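You operate a simulated robot arm through the tools that you are given. There is no shell and no other tool.

You are at the controls of a simulated two-armed robot. One attempt, no reset.

JOB
Slacken the motor knob, draw out the red shim, shim the motor foot's gap to nought and tighten up.
Fine: the red shim stays out; each other shim ends fully in or fully out.

Only the result counts: the job must be done as asked and must still hold three seconds after the hand-in. Knocking over, shifting, dropping, spilling or breaking anything else fails it.

ROBOT AND FRAMES
Two 7-joint arms with two-finger parallel grippers on one trunk that stands fixed in place. Base frame: the origin is at the foot of the trunk, x ahead of it, y to its left, z up. Readings come in m, rad, newtons and seconds.
The left shoulder is at [0.085, 0.182, 1.015], the right one opposite. With the tool pointing down near the work surface each hand reaches from about 0.32 to 0.76 m from the base axis, measured 20 degrees to its own side. Payload 3.91 kg a hand.
Tool frame (each hand has its own): the origin (TCP) lies between the finger pads and is the grasp point; the fingertips stand 0.03 m ahead of it; z points along the fingers, y is the line along which they close. Largest opening 0.11 m; finger width 0.02, thickness 0.01; the body of the gripper, 0.048 by 0.112 m, starts 0.055 m behind the TCP.
Orientation is that of the tool frame in the base frame, as [roll, pitch, yaw] about the fixed x, y, z axes, in that order (R = Rz(yaw) Ry(pitch) Rx(roll)). With the fingers straight down and closing along the base's y, the tool's x points along the base's -x, its y along +y and its z along -z.

CONTROLS
- The arms move only by the tool send_rows. It takes "left_plan", "right_plan" or both (then of equal length, played together; a hand with none holds still); each is a list that holds one entry, the list of rows, each a list of 7 numbers: the shift along the base's x, y, z in mm, then the turn, a rotation vector about the base's x, y, z in rad, then the opening in per cent of the stroke, from 0 (shut) to 100 (fully open). In form: [[[x, y, z, wx, wy, wz, hand], ...]]. A call has 1 to 20 rows; each row is the pose to reach, as a shift and turn from the pose commanded when the call began. A row lasts 0.2 s, in which the tool goes at most 0.05 m and 0.15 rad; a call with a longer step from one row to the next is refused whole, and so is a gripper value outside its range. A pose out of reach is approached as far as the arm can. The call stops where the force on the tool passes 50 N (or 10 N more than at its start, if that is more) or the arm is blocked; 0.2 s more then pass. Each finger travels about 0.072 m/s and halts on what it meets, pressing with about 36 N; the grip force reading is that of the motor and also rises with nothing between the fingers. The clock runs only during rows and for 0.2 s after the last one: add rows that repeat a pose to give the fingers time. The reply holds the time, the measured pose of the TCP, the force on the tool along the base axes, the opening and the grip force, in the units named above and with some noise, with the torque about the TCP (base axes, N m) and any sound that the robot's microphone picked up.
- Cameras (640 x 400 px; columns grow to the right, rows downward): "scene" is now at [0.2348, 0.0423, 1.2327]; the picture's right is [0.45, -0.89, 0.00], its down [-0.21, -0.11, -0.97] and it looks along [0.87, 0.44, -0.24] (base axes); focal length 222 px, centre (320, 200). "left" rides on the left gripper at [0.073, -0.017, -0.103] in its tool frame; the picture's right is [0.23, 0.97, 0.00], its down [-0.76, 0.18, -0.62] and it looks along [-0.61, 0.14, 0.78] (tool axes); focal length 222 px, centre (320, 200). "right" rides on the right gripper at [0.072, 0.017, -0.103] in its tool frame; the picture's right is [-0.23, 0.97, 0.00], its down [-0.76, -0.18, -0.62] and it looks along [-0.61, -0.14, 0.78] (tool axes); focal length 222 px, centre (320, 200). There is no depth. A picture from a camera that has moved, and an enlarged one, comes with that camera's place and axes in the base frame and with its lens.
- get_image(camera): a new picture of that camera. The clock stands still meanwhile.
- slide_trunk(by): moves the trunk up (or, below 0, down) by that many m; the arms and the scene camera ride with it, the base frame stays. It gives what a move gives, with no picture.
- pan_tilt(pan, tilt): turns the head with the scene camera to pan (to the left, within 1.396 rad either way) and tilt (down, from -0.506 to 1.204), counted from straight ahead of the robot (the tilt from the chest, where the trunk bows). It gives what a move gives.
- inspect(camera, box): a new picture of the part [left, top, right, bottom] of that camera's present view, enlarged. The clock stands still meanwhile.
- close_job(): hands the job in; it is judged then, once.

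Nothing tells you positions but the pictures and the camera data. Unless the task says otherwise, let go and move clear before handing in.

The tools are called after ">>>" as a command line: name --argument value ..., lists and objects as JSON in quotes. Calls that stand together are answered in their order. send_rows: Moves the arms, as the interface text tells. Its arguments: {"type":"object","properties":{"left_plan":{"type":"array"},"right_plan":{"type":"array"}},"required":[]} The other tools are called the same way: slide_trunk (by) moves the trunk up or down; pan_tilt (pan, tilt) turns the head that bears the scene camera; get_image (camera) takes a picture; inspect (camera, box) takes an enlarged picture of a part of a camera's view; close_job () hands the job in.

At the start:

```text
time: 0.0
left_tcp_pos: [0.3368, 0.4822, 1.1365]
left_tool_rot: [-3.141, -0.002, -3.14]
left_wrist_force: [-0.2, -0.6, -0.9]
left_moment: [0.01, 0.0, -0.03]
left_gripper_width: 0.1101
left_grip_force: 0.0
right_tcp_pos: [0.4303, 0.0293, 1.1752]
right_tool_rot: [-3.14, -0.001, -3.141]
right_wrist_force: [-0.2, 0.6, 0.2]
right_moment: [-0.04, 0.01, 0.02]
right_gripper_width: 0.1099
right_grip_force: 0.0
trunk travel left (down, up): [-0.275, 0.239]
head pan, tilt (commanded): [0.468, 0.241]
```

scene: 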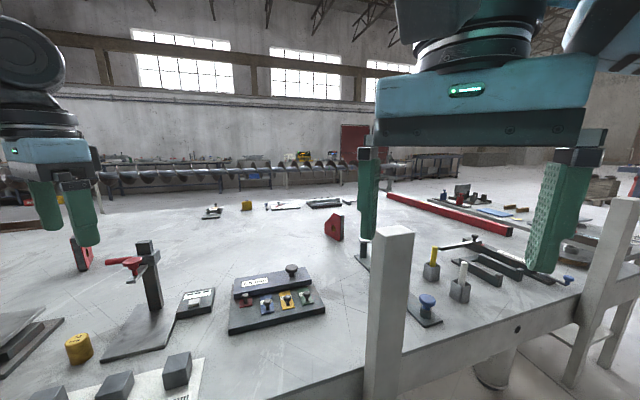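
right: 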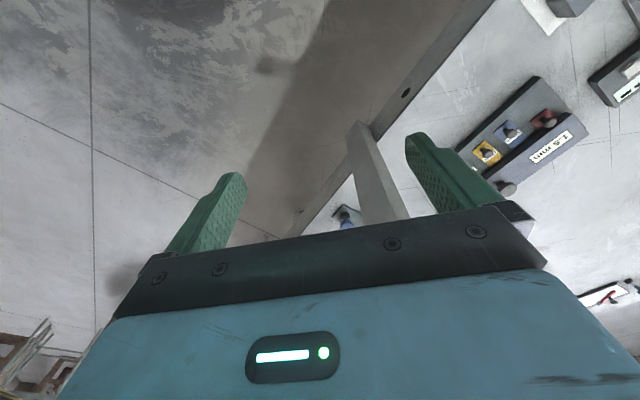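
left: 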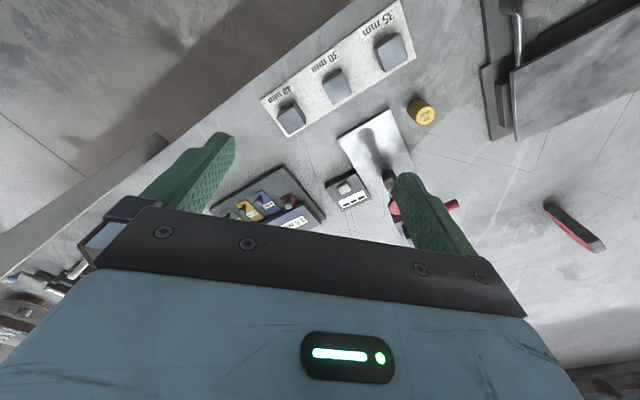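

I see a bench with a small block holding four coloured tabs (red, blue, yellow, green) and a knob on top, plus various other fixtures. I'll take closer looks before moving.

>>> inspect --camera "scene" --box '[220, 250, 340, 340]'

>>> inspect --camera "left" --box '[200, 150, 380, 260]'

>>> inspect --camera "right" --box '[440, 60, 640, 200]'

>>> inspect --camera "scene" --box '[340, 180, 640, 340]'

```text
4.44 times, centred on (280, 295) of scene
camera zoom: at [0.2348, 0.0423, 1.2327], right [0.45, -0.89, 0.0], down [-0.21, -0.11, -0.97], along [0.87, 0.44, -0.24], focal length 989 px, centre (498, -222)
```

zoom: 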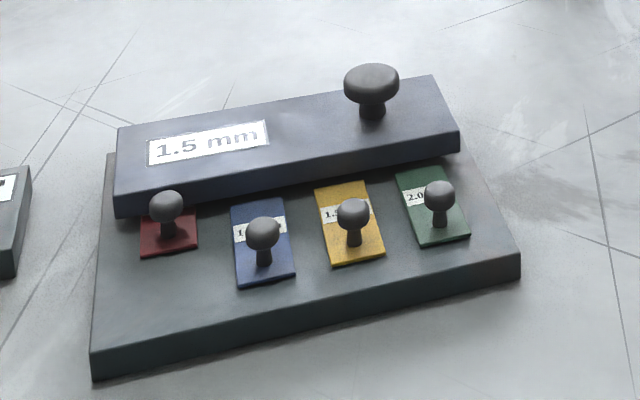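

```text
3.56 times, centred on (290, 205) of left
camera zoom: at [0.2637, 0.4656, 1.2404], right [-0.23, 0.97, 0.0], down [0.76, 0.18, 0.62], along [0.61, 0.14, -0.78], focal length 790 px, centre (427, 182)
```

zoom: 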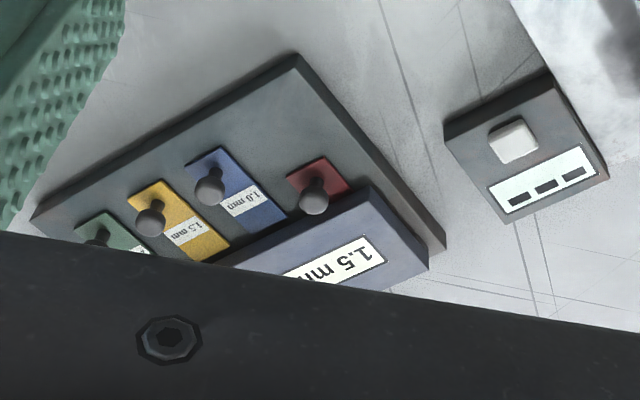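

```text
2.86 times, centred on (540, 130) of right
camera zoom: at [0.3579, 0.0471, 1.2777], right [0.23, 0.97, 0.0], down [0.76, -0.18, 0.62], along [0.61, -0.14, -0.78], focal length 635 px, centre (-309, 400)
```

zoom: 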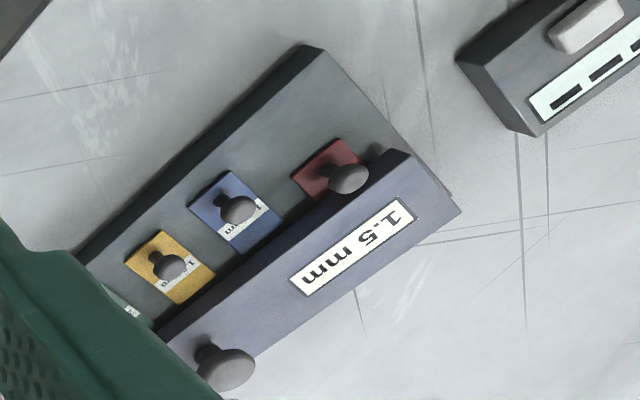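

```text
2.13 times, centred on (490, 260) of scene
camera zoom: at [0.2348, 0.0423, 1.2327], right [0.45, -0.89, 0.0], down [-0.21, -0.11, -0.97], along [0.87, 0.44, -0.24], focal length 475 px, centre (-43, 72)
```

zoom: 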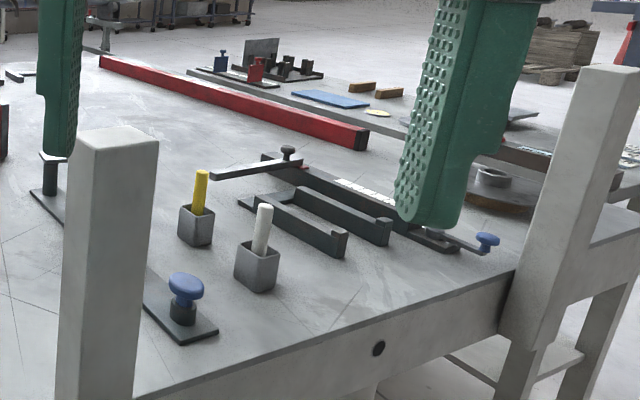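

The shim block is the motor foot: a bar marked "1.5 mm" with a knob on top and red/blue/yellow/green shims with handles. I'll read the labels closer and look at the small display box beside it.

>>> inspect --camera "scene" --box '[260, 280, 320, 318]'

>>> inspect --camera "scene" --box '[230, 260, 290, 318]'

>>> inspect --camera "scene" --box '[60, 230, 230, 370]'

>>> inspect --camera "left" --box '[220, 190, 300, 235]'

>>> inspect --camera "right" --box '[460, 100, 570, 180]'

```text
10.53 times, centred on (290, 299) of scene
camera zoom: at [0.2348, 0.0423, 1.2327], right [0.45, -0.89, 0.0], down [-0.21, -0.11, -0.97], along [0.87, 0.44, -0.24], focal length 2342 px, centre (636, -842)
```

zoom: 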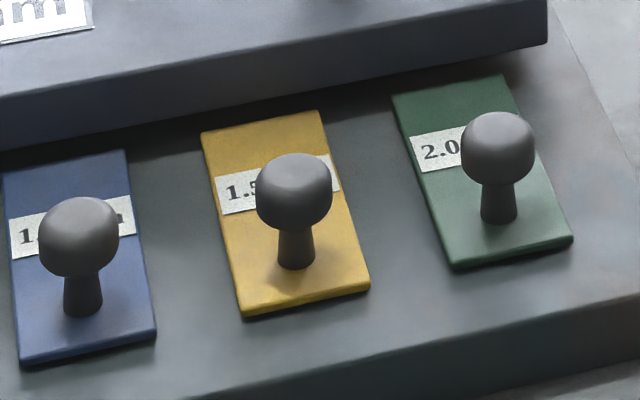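

```text
6.90 times, centred on (260, 289) of scene
camera zoom: at [0.2348, 0.0423, 1.2327], right [0.45, -0.89, 0.0], down [-0.21, -0.11, -0.97], along [0.87, 0.44, -0.24], focal length 1534 px, centre (734, -414)
```

zoom: 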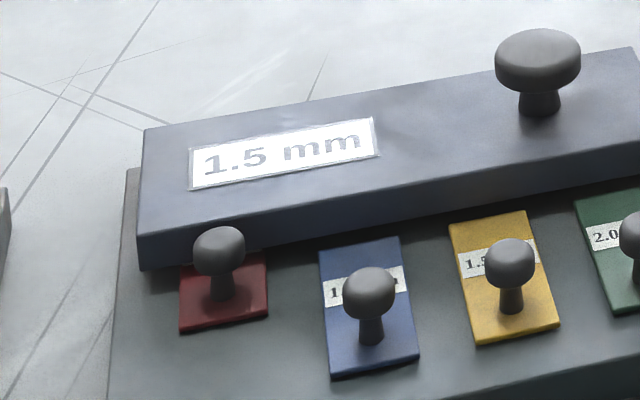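

```text
2.86 times, centred on (145, 300) of scene
camera zoom: at [0.2348, 0.0423, 1.2327], right [0.45, -0.89, 0.0], down [-0.21, -0.11, -0.97], along [0.87, 0.44, -0.24], focal length 636 px, centre (820, -86)
```

zoom: 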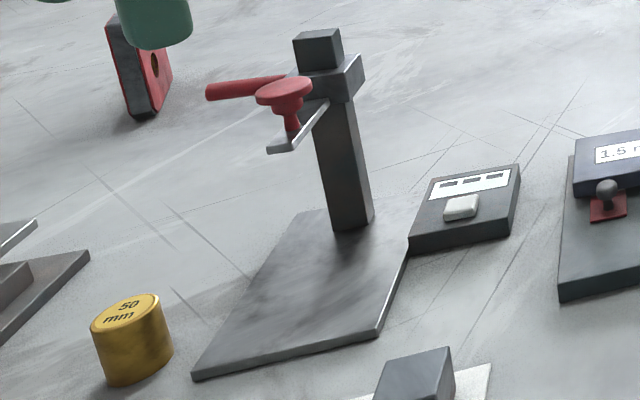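

```text
8.00 times, centred on (260, 212) of left
camera zoom: at [0.2637, 0.4656, 1.2404], right [-0.23, 0.97, 0.0], down [0.76, 0.18, 0.62], along [0.61, 0.14, -0.78], focal length 1777 px, centre (800, 100)
```

zoom: 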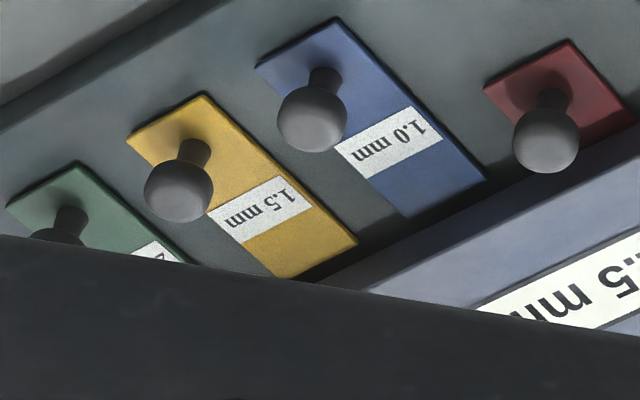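

```text
5.00 times, centred on (515, 140) of right
camera zoom: at [0.3579, 0.0471, 1.2777], right [0.23, 0.97, 0.0], down [0.76, -0.18, 0.62], along [0.61, -0.14, -0.78], focal length 1111 px, centre (-655, 500)
```

zoom: 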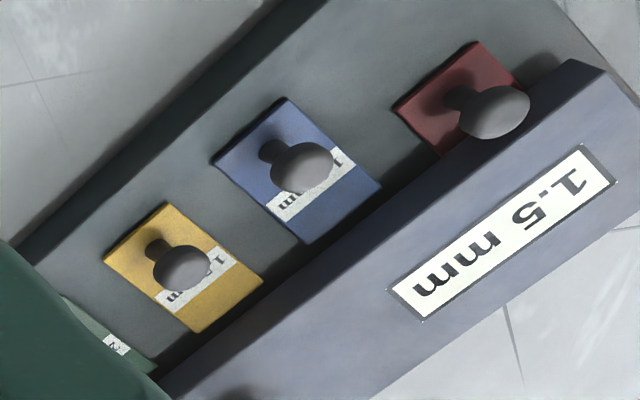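

The foot knob looks to be near (0.75, 0.405, 0.86), the red shim's handle near (0.62, 0.47, 0.826), and the shims slide along about (0.7, 0.7). I'll bring the left hand to a hover above the block to get a closer view.

>>> send_rows --left_plan '[[[40, -15, -10, 0, 0, 0, 100], [80, -28, -25, 0, 0, 0, 100], [120, -40, -40, 0, 0, 0, 100], [160, -52, -55, 0, 0, 0, 100], [200, -64, -70, 0, 0, 0, 100], [240, -76, -85, 0, 0, 0, 100], [270, -82, -100, 0, 0, 0, 100], [283, -82, -116, 0, 0, 0, 100], [283, -82, -116, 0, 0, 0, 100]]]'

>>> get_image --camera "left"

>>> get_image --camera "scene"

```text
time: 2.0
left_tcp_pos: [0.6175, 0.3989, 1.0215]
left_tool_rot: [3.142, 0.002, -3.139]
left_wrist_force: [0.4, -0.1, 0.0]
left_moment: [0.01, -0.01, 0.0]
left_gripper_width: 0.1101
left_grip_force: 0.1
right_tcp_pos: [0.4298, 0.0281, 1.1759]
right_tool_rot: [3.14, 0.002, -3.14]
right_wrist_force: [0.6, 0.0, -0.2]
right_moment: [-0.02, -0.03, 0.0]
right_gripper_width: 0.1098
right_grip_force: 0.1
trunk travel left (down, up): [-0.275, 0.239]
head pan, tilt (commanded): [0.468, 0.241]
```

```text
taken
camera left: at [0.5442, 0.3837, 1.125], right [-0.23, 0.97, 0.0], down [0.76, 0.18, 0.62], along [0.61, 0.14, -0.78], focal length 222 px, centre (320, 200)
```

left: 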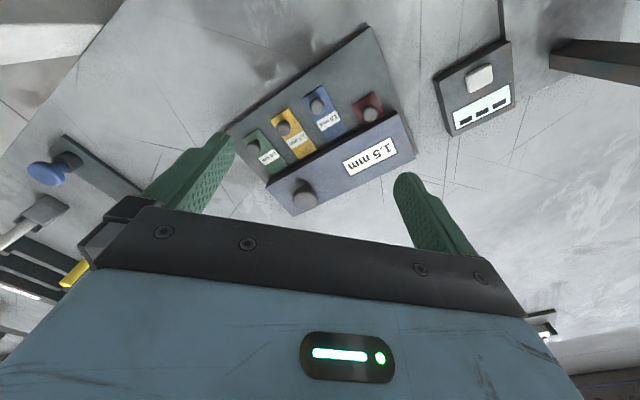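

```text
taken
camera scene: at [0.2346, 0.0421, 1.2328], right [0.45, -0.89, 0.0], down [-0.21, -0.11, -0.97], along [0.87, 0.44, -0.24], focal length 222 px, centre (320, 200)
```

scene: 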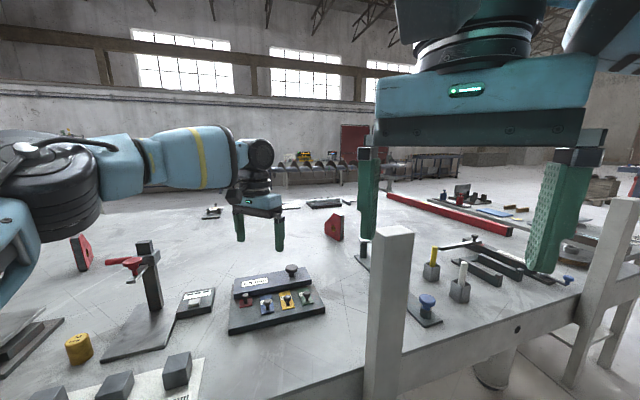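

The block is clearly in view from the left hand now. I'll enlarge it to fix the knob position and read labels.

>>> inspect --camera "left" --box '[220, 60, 430, 220]'

>>> inspect --camera "left" --box '[330, 80, 400, 130]'

>>> inspect --camera "scene" --box '[225, 255, 330, 335]'

```text
2.50 times, centred on (325, 140) of left
camera zoom: at [0.5442, 0.3837, 1.125], right [-0.23, 0.97, 0.0], down [0.76, 0.18, 0.62], along [0.61, 0.14, -0.78], focal length 555 px, centre (308, 350)
```

zoom: 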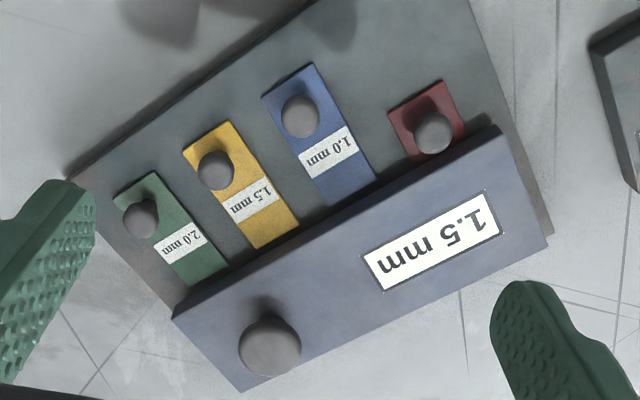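

```text
8.00 times, centred on (365, 105) of left
camera zoom: at [0.5442, 0.3837, 1.125], right [-0.23, 0.97, 0.0], down [0.76, 0.18, 0.62], along [0.61, 0.14, -0.78], focal length 1777 px, centre (-40, 960)
```

zoom: 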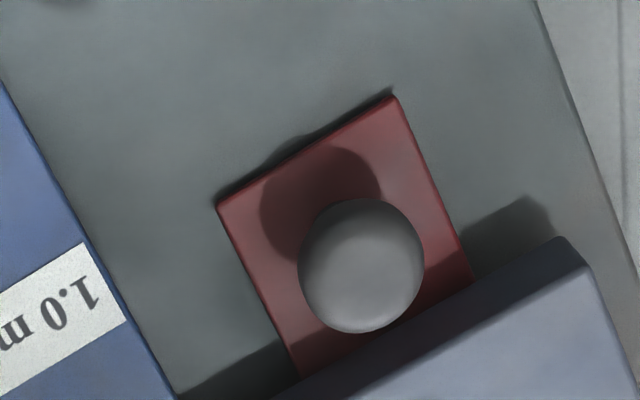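

```text
5.00 times, centred on (278, 295) of scene
camera zoom: at [0.2346, 0.0421, 1.2328], right [0.45, -0.89, 0.0], down [-0.21, -0.11, -0.97], along [0.87, 0.44, -0.24], focal length 1112 px, centre (532, -275)
```

zoom: 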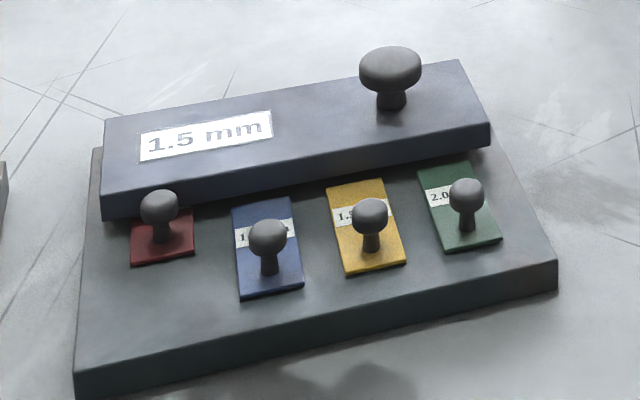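

The foot knob's head comes out at about (0.761, 0.410, 0.850), about 40 mm across; the shim handles are 20 mm balls at z≈0.824. The foot knob is near the limit of reach, so I'll yaw the left hand toward it and tilt the tool outward at a safe height first.

>>> send_rows --left_plan '[[[20, 0, -5, 0, 0, 0.11, 80], [40, 0, -10, 0, 0, 0.22, 75], [60, 0, -15, 0, 0, 0.32, 70], [60, 0, -15, 0, 0, 0.32, 70]]]'

>>> send_rows --left_plan '[[[20, 2, -8, 0.0354, -0.1068, 0, 70], [40, 5, -16, 0.0708, -0.2135, 0, 70], [60, 8, -25, 0.1062, -0.32, 0, 70], [80, 10, -35, 0.1416, -0.427, 0, 70], [80, 10, -50, 0.1416, -0.427, 0, 70], [80, 10, -50, 0.1416, -0.427, 0, 70]]]'

>>> get_image --camera "left"

>>> get_image --camera "scene"

```text
time: 3.0
left_tcp_pos: [0.6571, 0.4207, 1.0138]
left_tool_rot: [3.139, 0.0, -2.819]
left_wrist_force: [0.7, 0.8, -0.3]
left_moment: [0.0, 0.0, 0.03]
left_gripper_width: 0.0772
left_grip_force: 0.1
left hand out of reach, approached as far as the arm can: row 2, 3, 4
right_tcp_pos: [0.4298, 0.0289, 1.1762]
right_tool_rot: [-3.141, 0.0, 3.141]
right_wrist_force: [0.4, -0.1, -0.1]
right_moment: [0.0, 0.01, -0.04]
right_gripper_width: 0.11
right_grip_force: 0.0
trunk travel left (down, up): [-0.275, 0.239]
head pan, tilt (commanded): [0.468, 0.241]
```

```text
time: 4.4
left_tcp_pos: [0.7377, 0.4323, 0.9639]
left_tool_rot: [3.14, 0.453, -2.819]
left_wrist_force: [0.1, 0.6, 0.4]
left_moment: [0.0, 0.02, 0.04]
left_gripper_width: 0.0769
left_grip_force: 0.0
right_tcp_pos: [0.4303, 0.0296, 1.1755]
right_tool_rot: [-3.141, -0.001, 3.141]
right_wrist_force: [0.6, 0.1, 0.0]
right_moment: [0.03, 0.03, -0.01]
right_gripper_width: 0.1102
right_grip_force: 0.1
trunk travel left (down, up): [-0.275, 0.239]
head pan, tilt (commanded): [0.468, 0.241]
```

```text
taken
camera left: at [0.6385, 0.3806, 1.0252], right [-0.5, 0.86, -0.1], down [0.34, 0.3, 0.89], along [0.8, 0.41, -0.44], focal length 222 px, centre (320, 200)
```

left: 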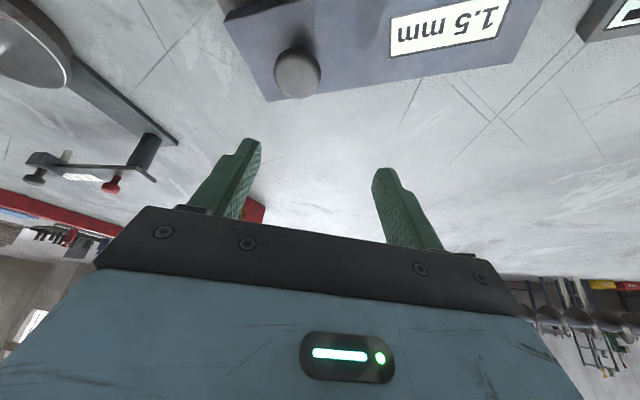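

```text
taken
camera scene: at [0.2348, 0.0422, 1.2327], right [0.45, -0.89, 0.0], down [-0.21, -0.11, -0.97], along [0.87, 0.44, -0.24], focal length 222 px, centre (320, 200)
```

scene: 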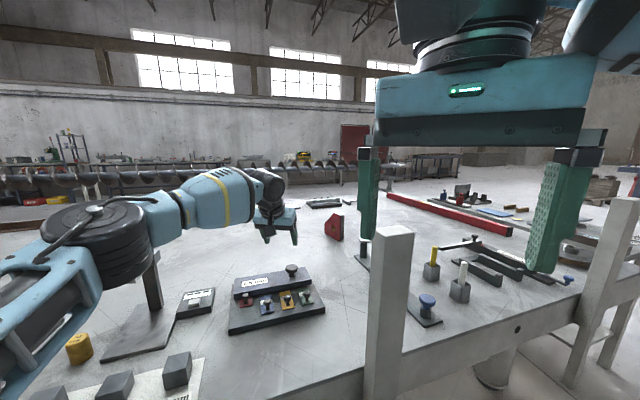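

Tilting restores the reach. I'll centre above the foot knob and check whether the yaw range is workable here.

>>> send_rows --left_plan '[[[12, -11, -15, 0, 0, 0, 70], [23, -22, -34, 0, 0, 0, 70], [23, -22, -54, 0, 0, 0, 70], [23, -22, -54, 0, 0, 0, 70]]]'

>>> get_image --camera "left"

>>> inspect --camera "scene" --box '[200, 180, 360, 330]'

```text
time: 5.4
left_tcp_pos: [0.7591, 0.4098, 0.909]
left_tool_rot: [3.141, 0.449, -2.821]
left_wrist_force: [0.2, -0.5, -0.6]
left_moment: [-0.04, -0.02, -0.02]
left_gripper_width: 0.0769
left_grip_force: 0.1
left hand out of reach, approached as far as the arm can: row 2
right_tcp_pos: [0.4308, 0.0297, 1.1756]
right_tool_rot: [-3.141, 0.0, -3.141]
right_wrist_force: [0.0, 1.1, 0.2]
right_moment: [0.03, 0.02, -0.02]
right_gripper_width: 0.11
right_grip_force: 0.1
trunk travel left (down, up): [-0.275, 0.239]
head pan, tilt (commanded): [0.468, 0.241]
```

```text
taken
camera left: at [0.6602, 0.3591, 0.971], right [-0.5, 0.86, -0.1], down [0.34, 0.3, 0.89], along [0.8, 0.41, -0.44], focal length 222 px, centre (320, 200)
```

left: 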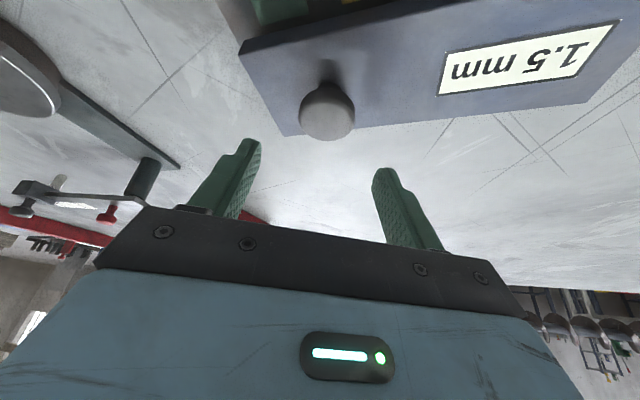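

```text
2.67 times, centred on (280, 255) of scene
camera zoom: at [0.2349, 0.0425, 1.2327], right [0.45, -0.89, 0.0], down [-0.21, -0.11, -0.97], along [0.87, 0.44, -0.24], focal length 593 px, centre (427, 53)
```

zoom: 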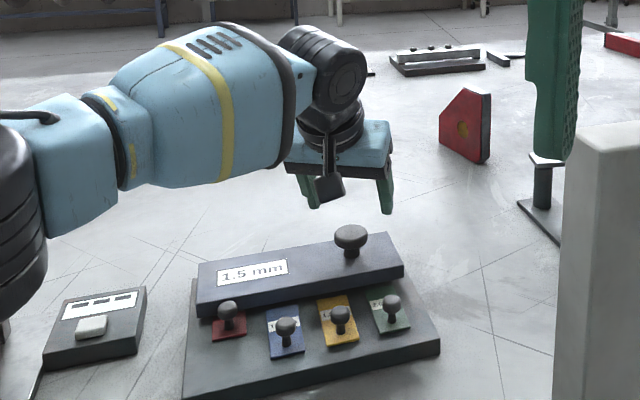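

The hand is right over the knob. I'll test how far I can swing about the vertical at this height before going down.

>>> send_rows --left_plan '[[[0, 0, 0, 0, 0, -0.14, 70], [0, 0, 0, 0, 0, -0.28, 70], [0, 0, 0, 0, 0, -0.42, 70], [0, 0, 0, 0, 0, -0.56, 70], [0, 0, 0, 0, 0, -0.7, 70], [0, 0, 0, 0, 0, -0.84, 70], [0, 0, 0, 0, 0, -0.84, 70]]]'

```text
time: 7.0
left_tcp_pos: [0.7525, 0.4135, 0.9092]
left_tool_rot: [3.141, 0.451, 2.623]
left_wrist_force: [0.2, 0.3, 0.3]
left_moment: [-0.02, 0.01, -0.01]
left_gripper_width: 0.0771
left_grip_force: 0.1
left hand out of reach, approached as far as the arm can: row 6, 7
right_tcp_pos: [0.4305, 0.0295, 1.1756]
right_tool_rot: [-3.14, -0.001, -3.141]
right_wrist_force: [-0.3, 0.8, -0.7]
right_moment: [-0.01, 0.06, 0.01]
right_gripper_width: 0.1102
right_grip_force: 0.0
trunk travel left (down, up): [-0.275, 0.239]
head pan, tilt (commanded): [0.468, 0.241]
```

The negative side is good to about −0.7 rad. Now I'll test the positive side.

>>> send_rows --left_plan '[[[2, -1, 0, 0, 0, 0.14, 70], [5, -3, 0, 0, 0, 0.28, 70], [7, -3, 0, 0, 0, 0.42, 70], [7, -3, 0, 0, 0, 0.56, 70], [7, -3, 0, 0, 0, 0.7, 70], [7, -3, 0, 0, 0, 0.84, 70], [7, -3, 0, 0, 0, 0.98, 70], [7, -3, 0, 0, 0, 1.12, 70], [7, -3, 0, 0, 0, 1.26, 70], [7, -3, 0, 0, 0, 1.4, 70], [7, -3, 0, 0, 0, 1.54, 70], [7, -3, 0, 0, 0, 1.68, 70], [7, -3, 0, 0, 0, 1.82, 70], [7, -3, 0, 0, 0, 1.82, 70]]]'

>>> get_image --camera "scene"

```text
time: 10.0
left_tcp_pos: [0.6991, 0.4185, 0.8857]
left_tool_rot: [-3.134, 0.454, -1.844]
left_wrist_force: [2.5, 2.8, 11.2]
left_moment: [-0.02, -0.63, 0.17]
left_gripper_width: 0.0781
left_grip_force: 1.9
left hand out of reach, approached as far as the arm can: row 7, 8, 9, 10, 11, 12, 13, 14
right_tcp_pos: [0.4309, 0.0277, 1.1771]
right_tool_rot: [3.141, 0.003, -3.142]
right_wrist_force: [-0.2, -0.8, -0.2]
right_moment: [0.05, 0.01, -0.02]
right_gripper_width: 0.1099
right_grip_force: 0.1
trunk travel left (down, up): [-0.275, 0.239]
head pan, tilt (commanded): [0.468, 0.241]
```

```text
taken
camera scene: at [0.2338, 0.0415, 1.2331], right [0.45, -0.89, 0.0], down [-0.21, -0.11, -0.97], along [0.87, 0.44, -0.24], focal length 222 px, centre (320, 200)
```

scene: 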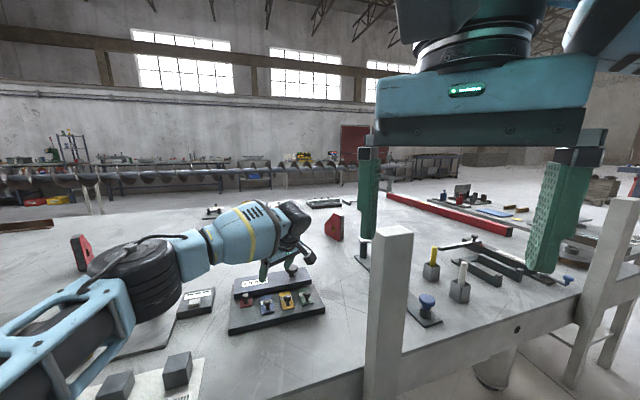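

The last turn went past the reach limit, the hand drifted, and it now reads a light contact force. I'll look before moving off.

>>> get_image --camera "left"

>>> inspect --camera "scene" --box '[210, 190, 350, 330]'

```text
taken
camera left: at [0.6845, 0.3086, 0.9471], right [-0.99, 0.07, -0.11], down [-0.07, 0.45, 0.89], along [0.11, 0.89, -0.44], focal length 222 px, centre (320, 200)
```

left: 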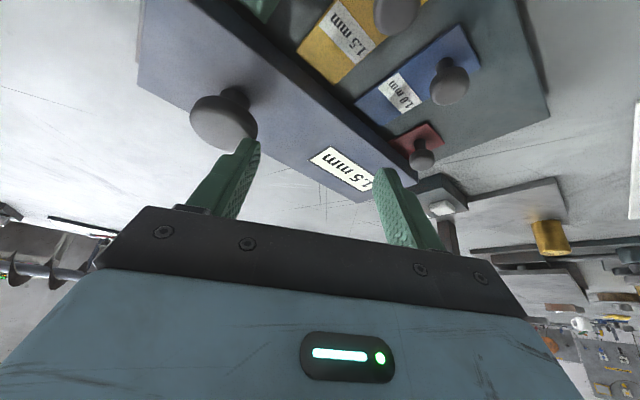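

```text
2.86 times, centred on (280, 260) of scene
camera zoom: at [0.2338, 0.0415, 1.2331], right [0.45, -0.89, 0.0], down [-0.21, -0.11, -0.97], along [0.87, 0.44, -0.24], focal length 636 px, centre (434, 29)
```

zoom: 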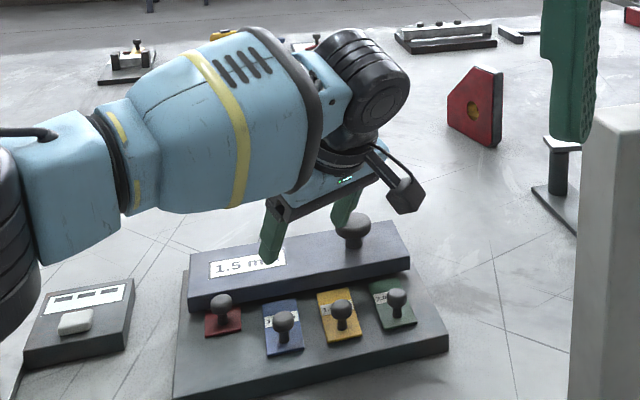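

A finger is just resting against the foot knob's head, with no visible displacement. I'll lift straight off, then turn back to a central yaw.

>>> send_rows --left_plan '[[[0, 0, 10, 0, 0, 0, 70], [0, 0, 25, 0, 0, 0, 70], [0, 0, 40, 0, 0, 0, 70], [0, 0, 50, 0, 0, 0, 70], [0, 0, 50, 0, 0, 0, 70]]]'

```text
time: 11.2
left_tcp_pos: [0.6945, 0.4197, 0.9307]
left_tool_rot: [3.141, 0.45, -1.84]
left_wrist_force: [-0.9, -0.7, 0.4]
left_moment: [0.0, 0.0, 0.0]
left_gripper_width: 0.0771
left_grip_force: 0.1
right_tcp_pos: [0.4303, 0.0293, 1.176]
right_tool_rot: [-3.14, 0.0, -3.141]
right_wrist_force: [-0.2, -0.5, -0.2]
right_moment: [-0.03, 0.01, 0.05]
right_gripper_width: 0.1099
right_grip_force: 0.0
trunk travel left (down, up): [-0.275, 0.239]
head pan, tilt (commanded): [0.468, 0.241]
```

>>> send_rows --left_plan '[[[0, 0, 5, 0, 0, -0.14, 70], [0, 0, 10, 0, 0, -0.28, 70], [0, 0, 10, 0, 0, -0.42, 70], [0, 0, 10, 0, 0, -0.56, 70], [0, 0, 10, 0, 0, -0.7, 70], [0, 0, 10, 0, 0, -0.84, 70], [0, 0, 10, 0, 0, -0.98, 70], [0, 0, 10, 0, 0, -1.12, 70], [0, 0, 10, 0, 0, -1.26, 70], [0, 0, 10, 0, 0, -1.3, 70], [0, 0, 10, 0, 0, -1.3, 70]]]'

>>> slide_trunk --by 0.12

>>> get_image --camera "scene"

```text
time: 13.6
left_tcp_pos: [0.6964, 0.4183, 0.9435]
left_tool_rot: [-3.142, 0.452, -3.139]
left_wrist_force: [0.1, -0.1, -0.6]
left_moment: [-0.01, 0.01, 0.0]
left_gripper_width: 0.077
left_grip_force: 0.1
right_tcp_pos: [0.4307, 0.0286, 1.1762]
right_tool_rot: [-3.14, 0.0, -3.141]
right_wrist_force: [-0.2, -0.1, 0.0]
right_moment: [0.0, -0.01, -0.06]
right_gripper_width: 0.1099
right_grip_force: 0.1
trunk travel left (down, up): [-0.275, 0.239]
head pan, tilt (commanded): [0.468, 0.241]
```

```text
time: 15.1
left_tcp_pos: [0.6965, 0.4185, 1.0617]
left_tool_rot: [3.141, 0.45, -3.14]
left_wrist_force: [-0.9, -0.4, -0.2]
left_moment: [-0.02, 0.03, -0.02]
left_gripper_width: 0.0769
left_grip_force: 0.1
right_tcp_pos: [0.4304, 0.0301, 1.2951]
right_tool_rot: [-3.141, -0.001, 3.14]
right_wrist_force: [0.4, -0.2, -0.4]
right_moment: [0.01, 0.02, 0.0]
right_gripper_width: 0.1101
right_grip_force: 0.1
trunk travel left (down, up): [-0.395, 0.119]
head pan, tilt (commanded): [0.468, 0.241]
```

```text
taken
camera scene: at [0.1996, 0.0424, 1.3565], right [0.45, -0.89, 0.0], down [-0.21, -0.11, -0.97], along [0.87, 0.44, -0.24], focal length 222 px, centre (320, 200)
```

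scene: 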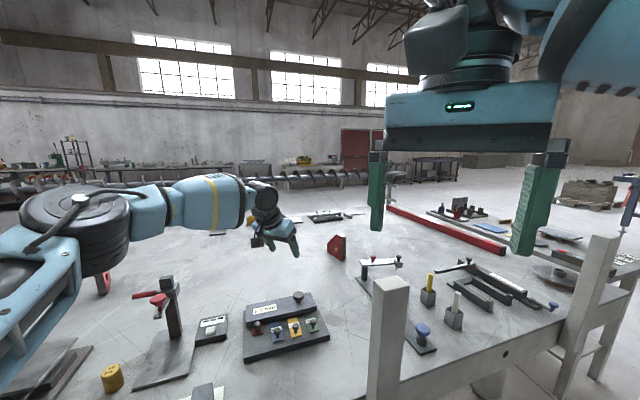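

The head moved backward as the trunk rose, so raising it costs forward reach. I'll go back to the original height and use more outward tilt instead.

>>> slide_trunk --by -0.12

>>> send_rows --left_plan '[[[0, 0, 0, 0, -0.1, 0, 70], [5, -3, 0, 0, -0.2, 0, 70], [15, -5, 0, 0, -0.3, 0, 70], [30, -6, -5, 0, -0.35, 0, 70], [45, -7, -10, 0, -0.35, 0, 70], [65, -8, -13, 0, -0.35, 0, 70], [65, -8, -13, 0, -0.35, 0, 70]]]'

```text
time: 16.6
left_tcp_pos: [0.6951, 0.4189, 0.9437]
left_tool_rot: [3.141, 0.453, -3.138]
left_wrist_force: [0.2, 0.3, -0.5]
left_moment: [0.03, 0.01, -0.01]
left_gripper_width: 0.0771
left_grip_force: 0.0
right_tcp_pos: [0.4314, 0.0294, 1.1762]
right_tool_rot: [3.142, 0.001, 3.142]
right_wrist_force: [-0.5, -0.4, 0.0]
right_moment: [0.01, 0.0, 0.02]
right_gripper_width: 0.1098
right_grip_force: 0.1
trunk travel left (down, up): [-0.275, 0.239]
head pan, tilt (commanded): [0.468, 0.241]
```

```text
time: 18.2
left_tcp_pos: [0.761, 0.4104, 0.9293]
left_tool_rot: [-3.141, 0.802, -3.14]
left_wrist_force: [0.7, -0.6, 0.3]
left_moment: [0.01, -0.03, -0.03]
left_gripper_width: 0.0767
left_grip_force: 0.1
right_tcp_pos: [0.4311, 0.0302, 1.1762]
right_tool_rot: [3.141, 0.002, 3.14]
right_wrist_force: [0.6, 0.2, -0.9]
right_moment: [0.03, -0.02, 0.02]
right_gripper_width: 0.1098
right_grip_force: 0.1
trunk travel left (down, up): [-0.275, 0.239]
head pan, tilt (commanded): [0.468, 0.241]
```

Reached with 46° tilt. Now testing the swing range again in smaller portions.

>>> send_rows --left_plan '[[[0, 0, 0, 0, 0, -0.14, 70], [0, 0, 0, 0, 0, -0.28, 70], [0, 0, 0, 0, 0, -0.42, 70], [0, 0, 0, 0, 0, -0.56, 70], [0, 0, 0, 0, 0, -0.7, 70], [0, 0, 0, 0, 0, -0.7, 70]]]'

```text
time: 19.6
left_tcp_pos: [0.7602, 0.4092, 0.9298]
left_tool_rot: [-3.14, 0.8, 2.444]
left_wrist_force: [0.6, -0.4, -0.4]
left_moment: [0.01, 0.0, 0.01]
left_gripper_width: 0.0768
left_grip_force: 0.1
right_tcp_pos: [0.4309, 0.0296, 1.1767]
right_tool_rot: [-3.141, 0.002, 3.141]
right_wrist_force: [0.0, -1.3, -0.3]
right_moment: [0.03, -0.03, -0.01]
right_gripper_width: 0.11
right_grip_force: 0.1
trunk travel left (down, up): [-0.275, 0.239]
head pan, tilt (commanded): [0.468, 0.241]
```

>>> send_rows --left_plan '[[[0, 0, 0, 0, 0, -0.14, 70], [0, 0, 0, 0, 0, -0.28, 70], [0, 0, 0, 0, 0, -0.28, 70]]]'

>>> get_image --camera "scene"

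>>> get_image --camera "left"

```text
time: 20.4
left_tcp_pos: [0.7451, 0.4258, 0.9161]
left_tool_rot: [-3.142, 0.801, 2.234]
left_wrist_force: [-0.3, -0.2, 1.5]
left_moment: [0.02, 0.06, -0.02]
left_gripper_width: 0.0772
left_grip_force: 0.0
left hand out of reach, approached as far as the arm can: row 2, 3
right_tcp_pos: [0.4311, 0.0294, 1.1768]
right_tool_rot: [-3.14, 0.001, 3.141]
right_wrist_force: [0.0, 0.7, 0.2]
right_moment: [0.01, -0.02, 0.0]
right_gripper_width: 0.1102
right_grip_force: 0.1
trunk travel left (down, up): [-0.275, 0.239]
head pan, tilt (commanded): [0.468, 0.241]
```

```text
taken
camera scene: at [0.2351, 0.0421, 1.2327], right [0.45, -0.89, 0.0], down [-0.21, -0.11, -0.97], along [0.87, 0.44, -0.24], focal length 222 px, centre (320, 200)
```

scene: 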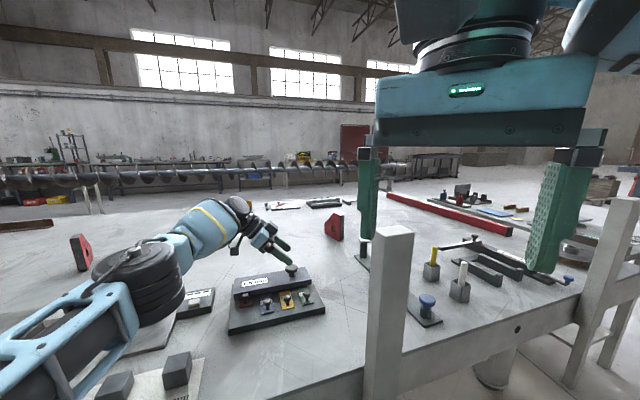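

```text
taken
camera left: at [0.6548, 0.5142, 0.9365], right [0.67, 0.72, -0.16], down [0.19, 0.04, 0.98], along [0.72, -0.69, -0.11], focal length 222 px, centre (320, 200)
```

left: 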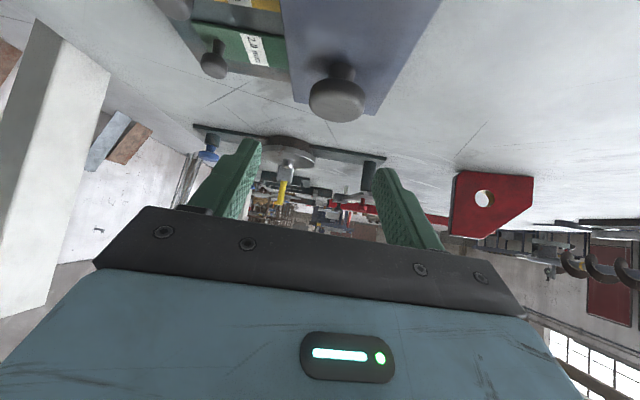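

>>> send_rows --left_plan '[[[5, -5, 5, 0, 0, 0.14, 70], [10, -10, 10, 0, 0, 0.28, 70], [16, -16, 14, 0, 0, 0.42, 70], [16, -16, 14, 0, 0, 0.56, 70], [16, -16, 14, 0, 0, 0.7, 70], [16, -16, 14, 0, 0, 0.84, 70], [16, -16, 14, 0, 0, 0.98, 70], [16, -16, 14, 0, 0, 1.12, 70], [16, -16, 14, 0, 0, 1.22, 70], [16, -16, 14, 0, 0, 1.22, 70]]]'

>>> send_rows --left_plan '[[[0, 0, 0, 0, 0, 0.1, 70], [0, 0, 0, 0, 0, 0.2, 70], [0, 0, 0, 0, 0, 0.3, 70], [0, 0, 0, 0, 0, 0.3, 70]]]'

```text
time: 22.6
left_tcp_pos: [0.7617, 0.41, 0.9316]
left_tool_rot: [3.141, 0.802, -2.829]
left_wrist_force: [-0.7, 0.1, 0.6]
left_moment: [0.0, 0.02, -0.01]
left_gripper_width: 0.0771
left_grip_force: 0.0
right_tcp_pos: [0.4303, 0.0304, 1.1751]
right_tool_rot: [3.141, 0.001, -3.141]
right_wrist_force: [0.5, -1.2, 0.1]
right_moment: [0.01, 0.01, 0.01]
right_gripper_width: 0.1097
right_grip_force: 0.1
trunk travel left (down, up): [-0.275, 0.239]
head pan, tilt (commanded): [0.468, 0.241]
```

```text
time: 23.6
left_tcp_pos: [0.7632, 0.4086, 0.93]
left_tool_rot: [3.141, 0.8, -2.529]
left_wrist_force: [0.4, -0.9, 0.3]
left_moment: [0.0, 0.01, -0.01]
left_gripper_width: 0.0771
left_grip_force: 0.0
right_tcp_pos: [0.43, 0.0292, 1.1752]
right_tool_rot: [-3.141, 0.001, 3.141]
right_wrist_force: [0.1, 0.4, -0.1]
right_moment: [0.02, 0.01, -0.05]
right_gripper_width: 0.1098
right_grip_force: 0.1
trunk travel left (down, up): [-0.275, 0.239]
head pan, tilt (commanded): [0.468, 0.241]
```

>>> send_rows --left_plan '[[[0, 0, 0, 0, 0, 0.1, 70], [0, 0, 0, 0, 0, 0.2, 70], [0, 0, 0, 0, 0, 0.3, 70], [0, 0, 0, 0, 0, 0.3, 70]]]'

>>> get_image --camera "left"

>>> inspect --camera "scene" --box '[200, 190, 340, 330]'

```text
time: 24.6
left_tcp_pos: [0.7528, 0.4265, 0.9293]
left_tool_rot: [3.14, 0.8, -2.229]
left_wrist_force: [-0.5, -0.3, -0.7]
left_moment: [0.02, 0.02, 0.0]
left_gripper_width: 0.0771
left_grip_force: 0.1
left hand out of reach, approached as far as the arm can: row 3, 4
right_tcp_pos: [0.4315, 0.0288, 1.1757]
right_tool_rot: [3.141, 0.0, 3.141]
right_wrist_force: [-0.6, -0.9, -0.1]
right_moment: [0.0, 0.02, 0.02]
right_gripper_width: 0.1101
right_grip_force: 0.0
trunk travel left (down, up): [-0.275, 0.239]
head pan, tilt (commanded): [0.468, 0.241]
```

```text
taken
camera left: at [0.6901, 0.3175, 0.9484], right [-0.87, 0.47, -0.16], down [-0.09, 0.17, 0.98], along [0.49, 0.87, -0.11], focal length 222 px, centre (320, 200)
```

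left: 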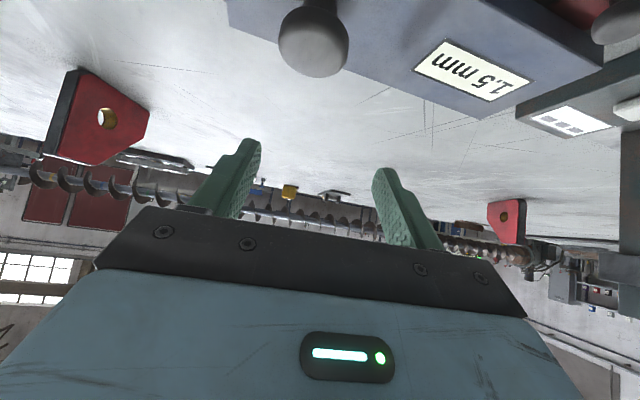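

```text
2.86 times, centred on (270, 260) of scene
camera zoom: at [0.235, 0.0423, 1.2327], right [0.45, -0.89, 0.0], down [-0.21, -0.11, -0.97], along [0.87, 0.44, -0.24], focal length 636 px, centre (463, 29)
```

zoom: 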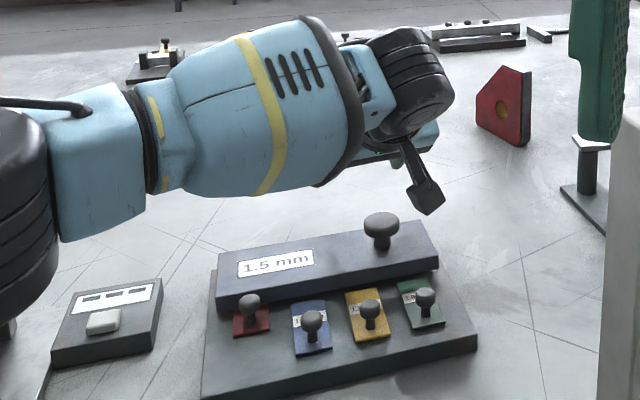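

Swing range at this tilt is about ±0.8 rad, enough for a ratcheting turn. I'll look closer at the knob's height over the bar from this pose before descending.

>>> inspect --camera "left" --box '[220, 0, 420, 120]'

>>> inspect --camera "scene" --box '[265, 255, 325, 300]'

```text
3.20 times, centred on (320, 60) of left
camera zoom: at [0.6901, 0.3175, 0.9484], right [-0.87, 0.47, -0.16], down [-0.09, 0.17, 0.98], along [0.49, 0.87, -0.11], focal length 711 px, centre (320, 648)
```

zoom: 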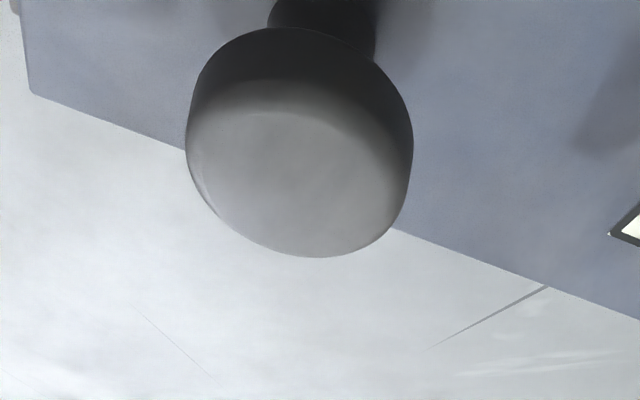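

```text
8.89 times, centred on (295, 278) of scene
camera zoom: at [0.235, 0.0423, 1.2327], right [0.45, -0.89, 0.0], down [-0.21, -0.11, -0.97], along [0.87, 0.44, -0.24], focal length 1977 px, centre (542, -489)
```

zoom: 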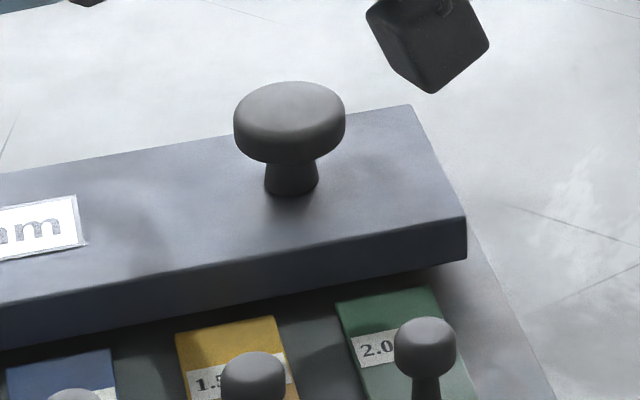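

From the zoom the knob head is ~40 mm wide, ~17 mm thick, its middle ~25 mm above the bar top (z≈0.849). I'll swing back to ψ≈−0.75 at hover and check alignment before descending.

>>> send_rows --left_plan '[[[2, -10, 1, 0, 0, -0.14, 70], [2, -10, 1, 0, 0, -0.28, 70], [2, -10, 1, 0, 0, -0.42, 70], [2, -10, 1, 0, 0, -0.56, 70], [2, -10, 1, 0, 0, -0.7, 70], [2, -10, 1, 0, 0, -0.84, 70], [2, -10, 1, 0, 0, -0.98, 70], [2, -10, 1, 0, 0, -1.12, 70], [2, -10, 1, 0, 0, -1.26, 70], [2, -10, 1, 0, 0, -1.4, 70], [2, -10, 1, 0, 0, -1.54, 70], [2, -10, 1, 0, 0, -1.66, 70], [2, -10, 1, 0, 0, -1.66, 70]]]'

>>> get_image --camera "left"

```text
time: 27.4
left_tcp_pos: [0.7564, 0.4166, 0.9295]
left_tool_rot: [-3.142, 0.803, 2.393]
left_wrist_force: [-0.8, -1.1, 0.4]
left_moment: [0.0, -0.01, -0.04]
left_gripper_width: 0.0771
left_grip_force: 0.0
right_tcp_pos: [0.4306, 0.0291, 1.1753]
right_tool_rot: [3.142, 0.002, -3.142]
right_wrist_force: [-0.4, 0.4, 0.0]
right_moment: [0.0, 0.03, 0.02]
right_gripper_width: 0.1098
right_grip_force: 0.1
trunk travel left (down, up): [-0.275, 0.239]
head pan, tilt (commanded): [0.468, 0.241]
```

```text
taken
camera left: at [0.6529, 0.4897, 0.9498], right [0.55, 0.82, -0.16], down [0.18, 0.07, 0.98], along [0.82, -0.57, -0.11], focal length 222 px, centre (320, 200)
```

left: 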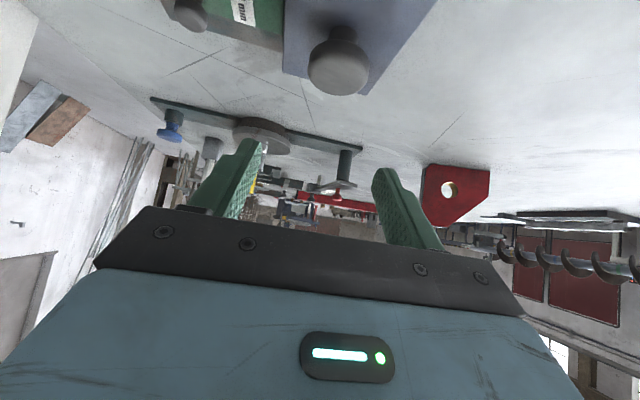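

Alignment is good: the head sits between the fingers ahead. I'll descend straight down and close on the knob.

>>> send_rows --left_plan '[[[0, 0, -25, 0, 0, 0, 70], [0, 0, -45, 0, 0, 0, 70], [-0.5, -0.5, -60, 0, 0, 0, 70], [-0.5, -0.5, -70, 0, 0, 0, 70], [-0.5, -0.5, -70, 0, 0, 0, 70]]]'

>>> get_image --camera "left"

>>> inspect --camera "scene" --box '[220, 220, 330, 310]'

```text
time: 28.6
left_tcp_pos: [0.7554, 0.4167, 0.8593]
left_tool_rot: [3.139, 0.801, 2.391]
left_wrist_force: [-0.2, -0.8, 1.2]
left_moment: [0.03, 0.01, 0.0]
left_gripper_width: 0.0772
left_grip_force: 0.1
right_tcp_pos: [0.4312, 0.0299, 1.1753]
right_tool_rot: [3.141, 0.001, 3.141]
right_wrist_force: [-0.2, 0.6, 1.3]
right_moment: [0.01, 0.03, 0.01]
right_gripper_width: 0.11
right_grip_force: 0.0
trunk travel left (down, up): [-0.275, 0.239]
head pan, tilt (commanded): [0.468, 0.241]
```

```text
taken
camera left: at [0.652, 0.4892, 0.8791], right [0.55, 0.82, -0.16], down [0.18, 0.07, 0.98], along [0.82, -0.56, -0.11], focal length 222 px, centre (320, 200)
```

left: 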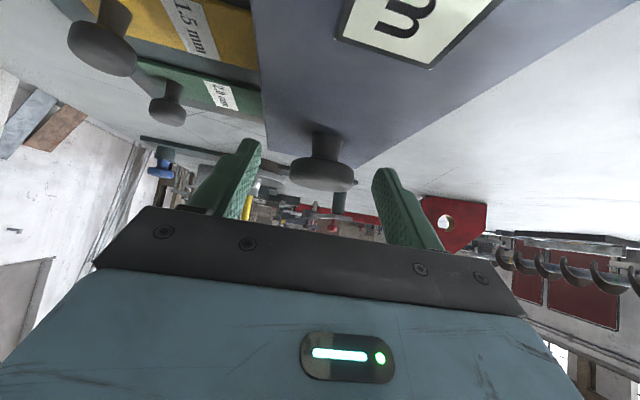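

```text
4.44 times, centred on (275, 265) of scene
camera zoom: at [0.2348, 0.0423, 1.2327], right [0.45, -0.89, 0.0], down [-0.21, -0.11, -0.97], along [0.87, 0.44, -0.24], focal length 989 px, centre (520, -89)
```

zoom: 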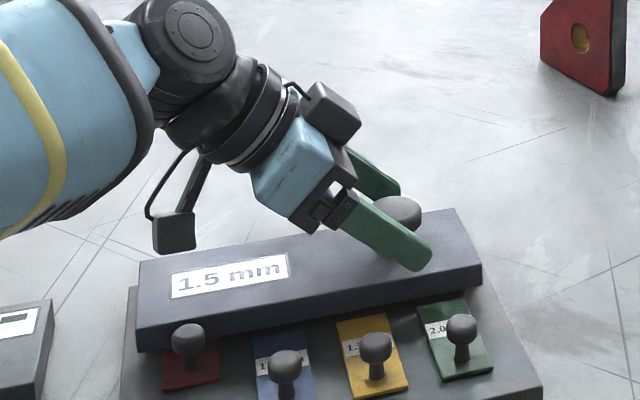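

The fingers straddle the knob cleanly. Closing the grip now.

>>> send_rows --left_plan '[[[0, 0, 0, 0, 0, 0, 45], [0, 0, 0, 0, 0, 0, 20], [0, 0, 0, 0, 0, 0, 0], [0, 0, 0, 0, 0, 0, 0], [0, 0, 0, 0, 0, 0, 0]]]'

>>> get_image --camera "left"

```text
time: 29.8
left_tcp_pos: [0.7573, 0.4172, 0.86]
left_tool_rot: [3.14, 0.801, 2.394]
left_wrist_force: [7.2, 5.1, 2.3]
left_moment: [0.28, -0.06, 0.08]
left_gripper_width: 0.0395
left_grip_force: 45.2
right_tcp_pos: [0.432, 0.0295, 1.1763]
right_tool_rot: [-3.142, 0.002, -3.141]
right_wrist_force: [0.7, -0.1, -0.5]
right_moment: [0.02, 0.01, -0.03]
right_gripper_width: 0.11
right_grip_force: 0.0
trunk travel left (down, up): [-0.275, 0.239]
head pan, tilt (commanded): [0.468, 0.241]
```

```text
taken
camera left: at [0.6524, 0.4899, 0.879], right [0.54, 0.82, -0.16], down [0.18, 0.07, 0.98], along [0.82, -0.56, -0.11], focal length 222 px, centre (320, 200)
```

left: 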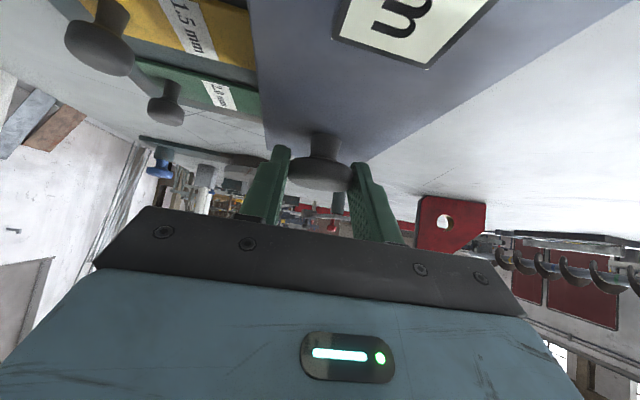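

The knob is gripped (39.5 mm). I'll start turning it anticlockwise in a small first step and watch the torque and sound.

>>> send_rows --left_plan '[[[-0.56, -0.79, 0, 0, 0, 0.1, 0], [-1.04, -1.63, 0, 0, 0, 0.2, 0], [-1.43, -2.51, 0, 0, 0, 0.3, 0], [-1.74, -3.43, 0, 0, 0, 0.4, 0]]]'

>>> get_image --camera "left"

```text
time: 30.8
left_tcp_pos: [0.7542, 0.4139, 0.8595]
left_tool_rot: [3.138, 0.798, 2.793]
left_wrist_force: [2.4, 7.3, 0.1]
left_moment: [0.35, 0.15, 0.08]
left_gripper_width: 0.0393
left_grip_force: 45.1
right_tcp_pos: [0.4312, 0.0298, 1.1755]
right_tool_rot: [3.141, 0.0, 3.141]
right_wrist_force: [0.0, 0.4, -0.2]
right_moment: [-0.01, -0.02, 0.0]
right_gripper_width: 0.11
right_grip_force: 0.1
trunk travel left (down, up): [-0.275, 0.239]
head pan, tilt (commanded): [0.468, 0.241]
```

```text
taken
camera left: at [0.6304, 0.4405, 0.8793], right [0.18, 0.97, -0.16], down [0.14, 0.14, 0.98], along [0.97, -0.2, -0.11], focal length 222 px, centre (320, 200)
```

left: 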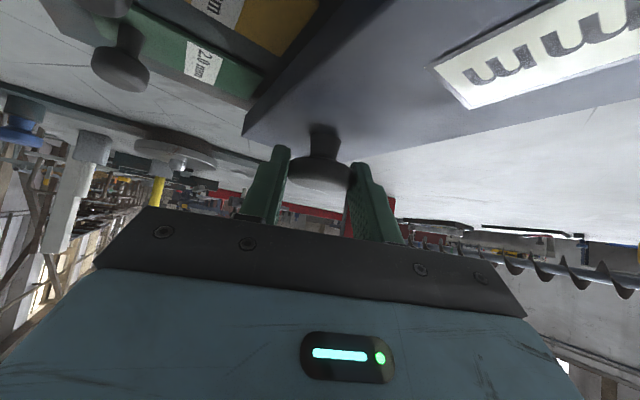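

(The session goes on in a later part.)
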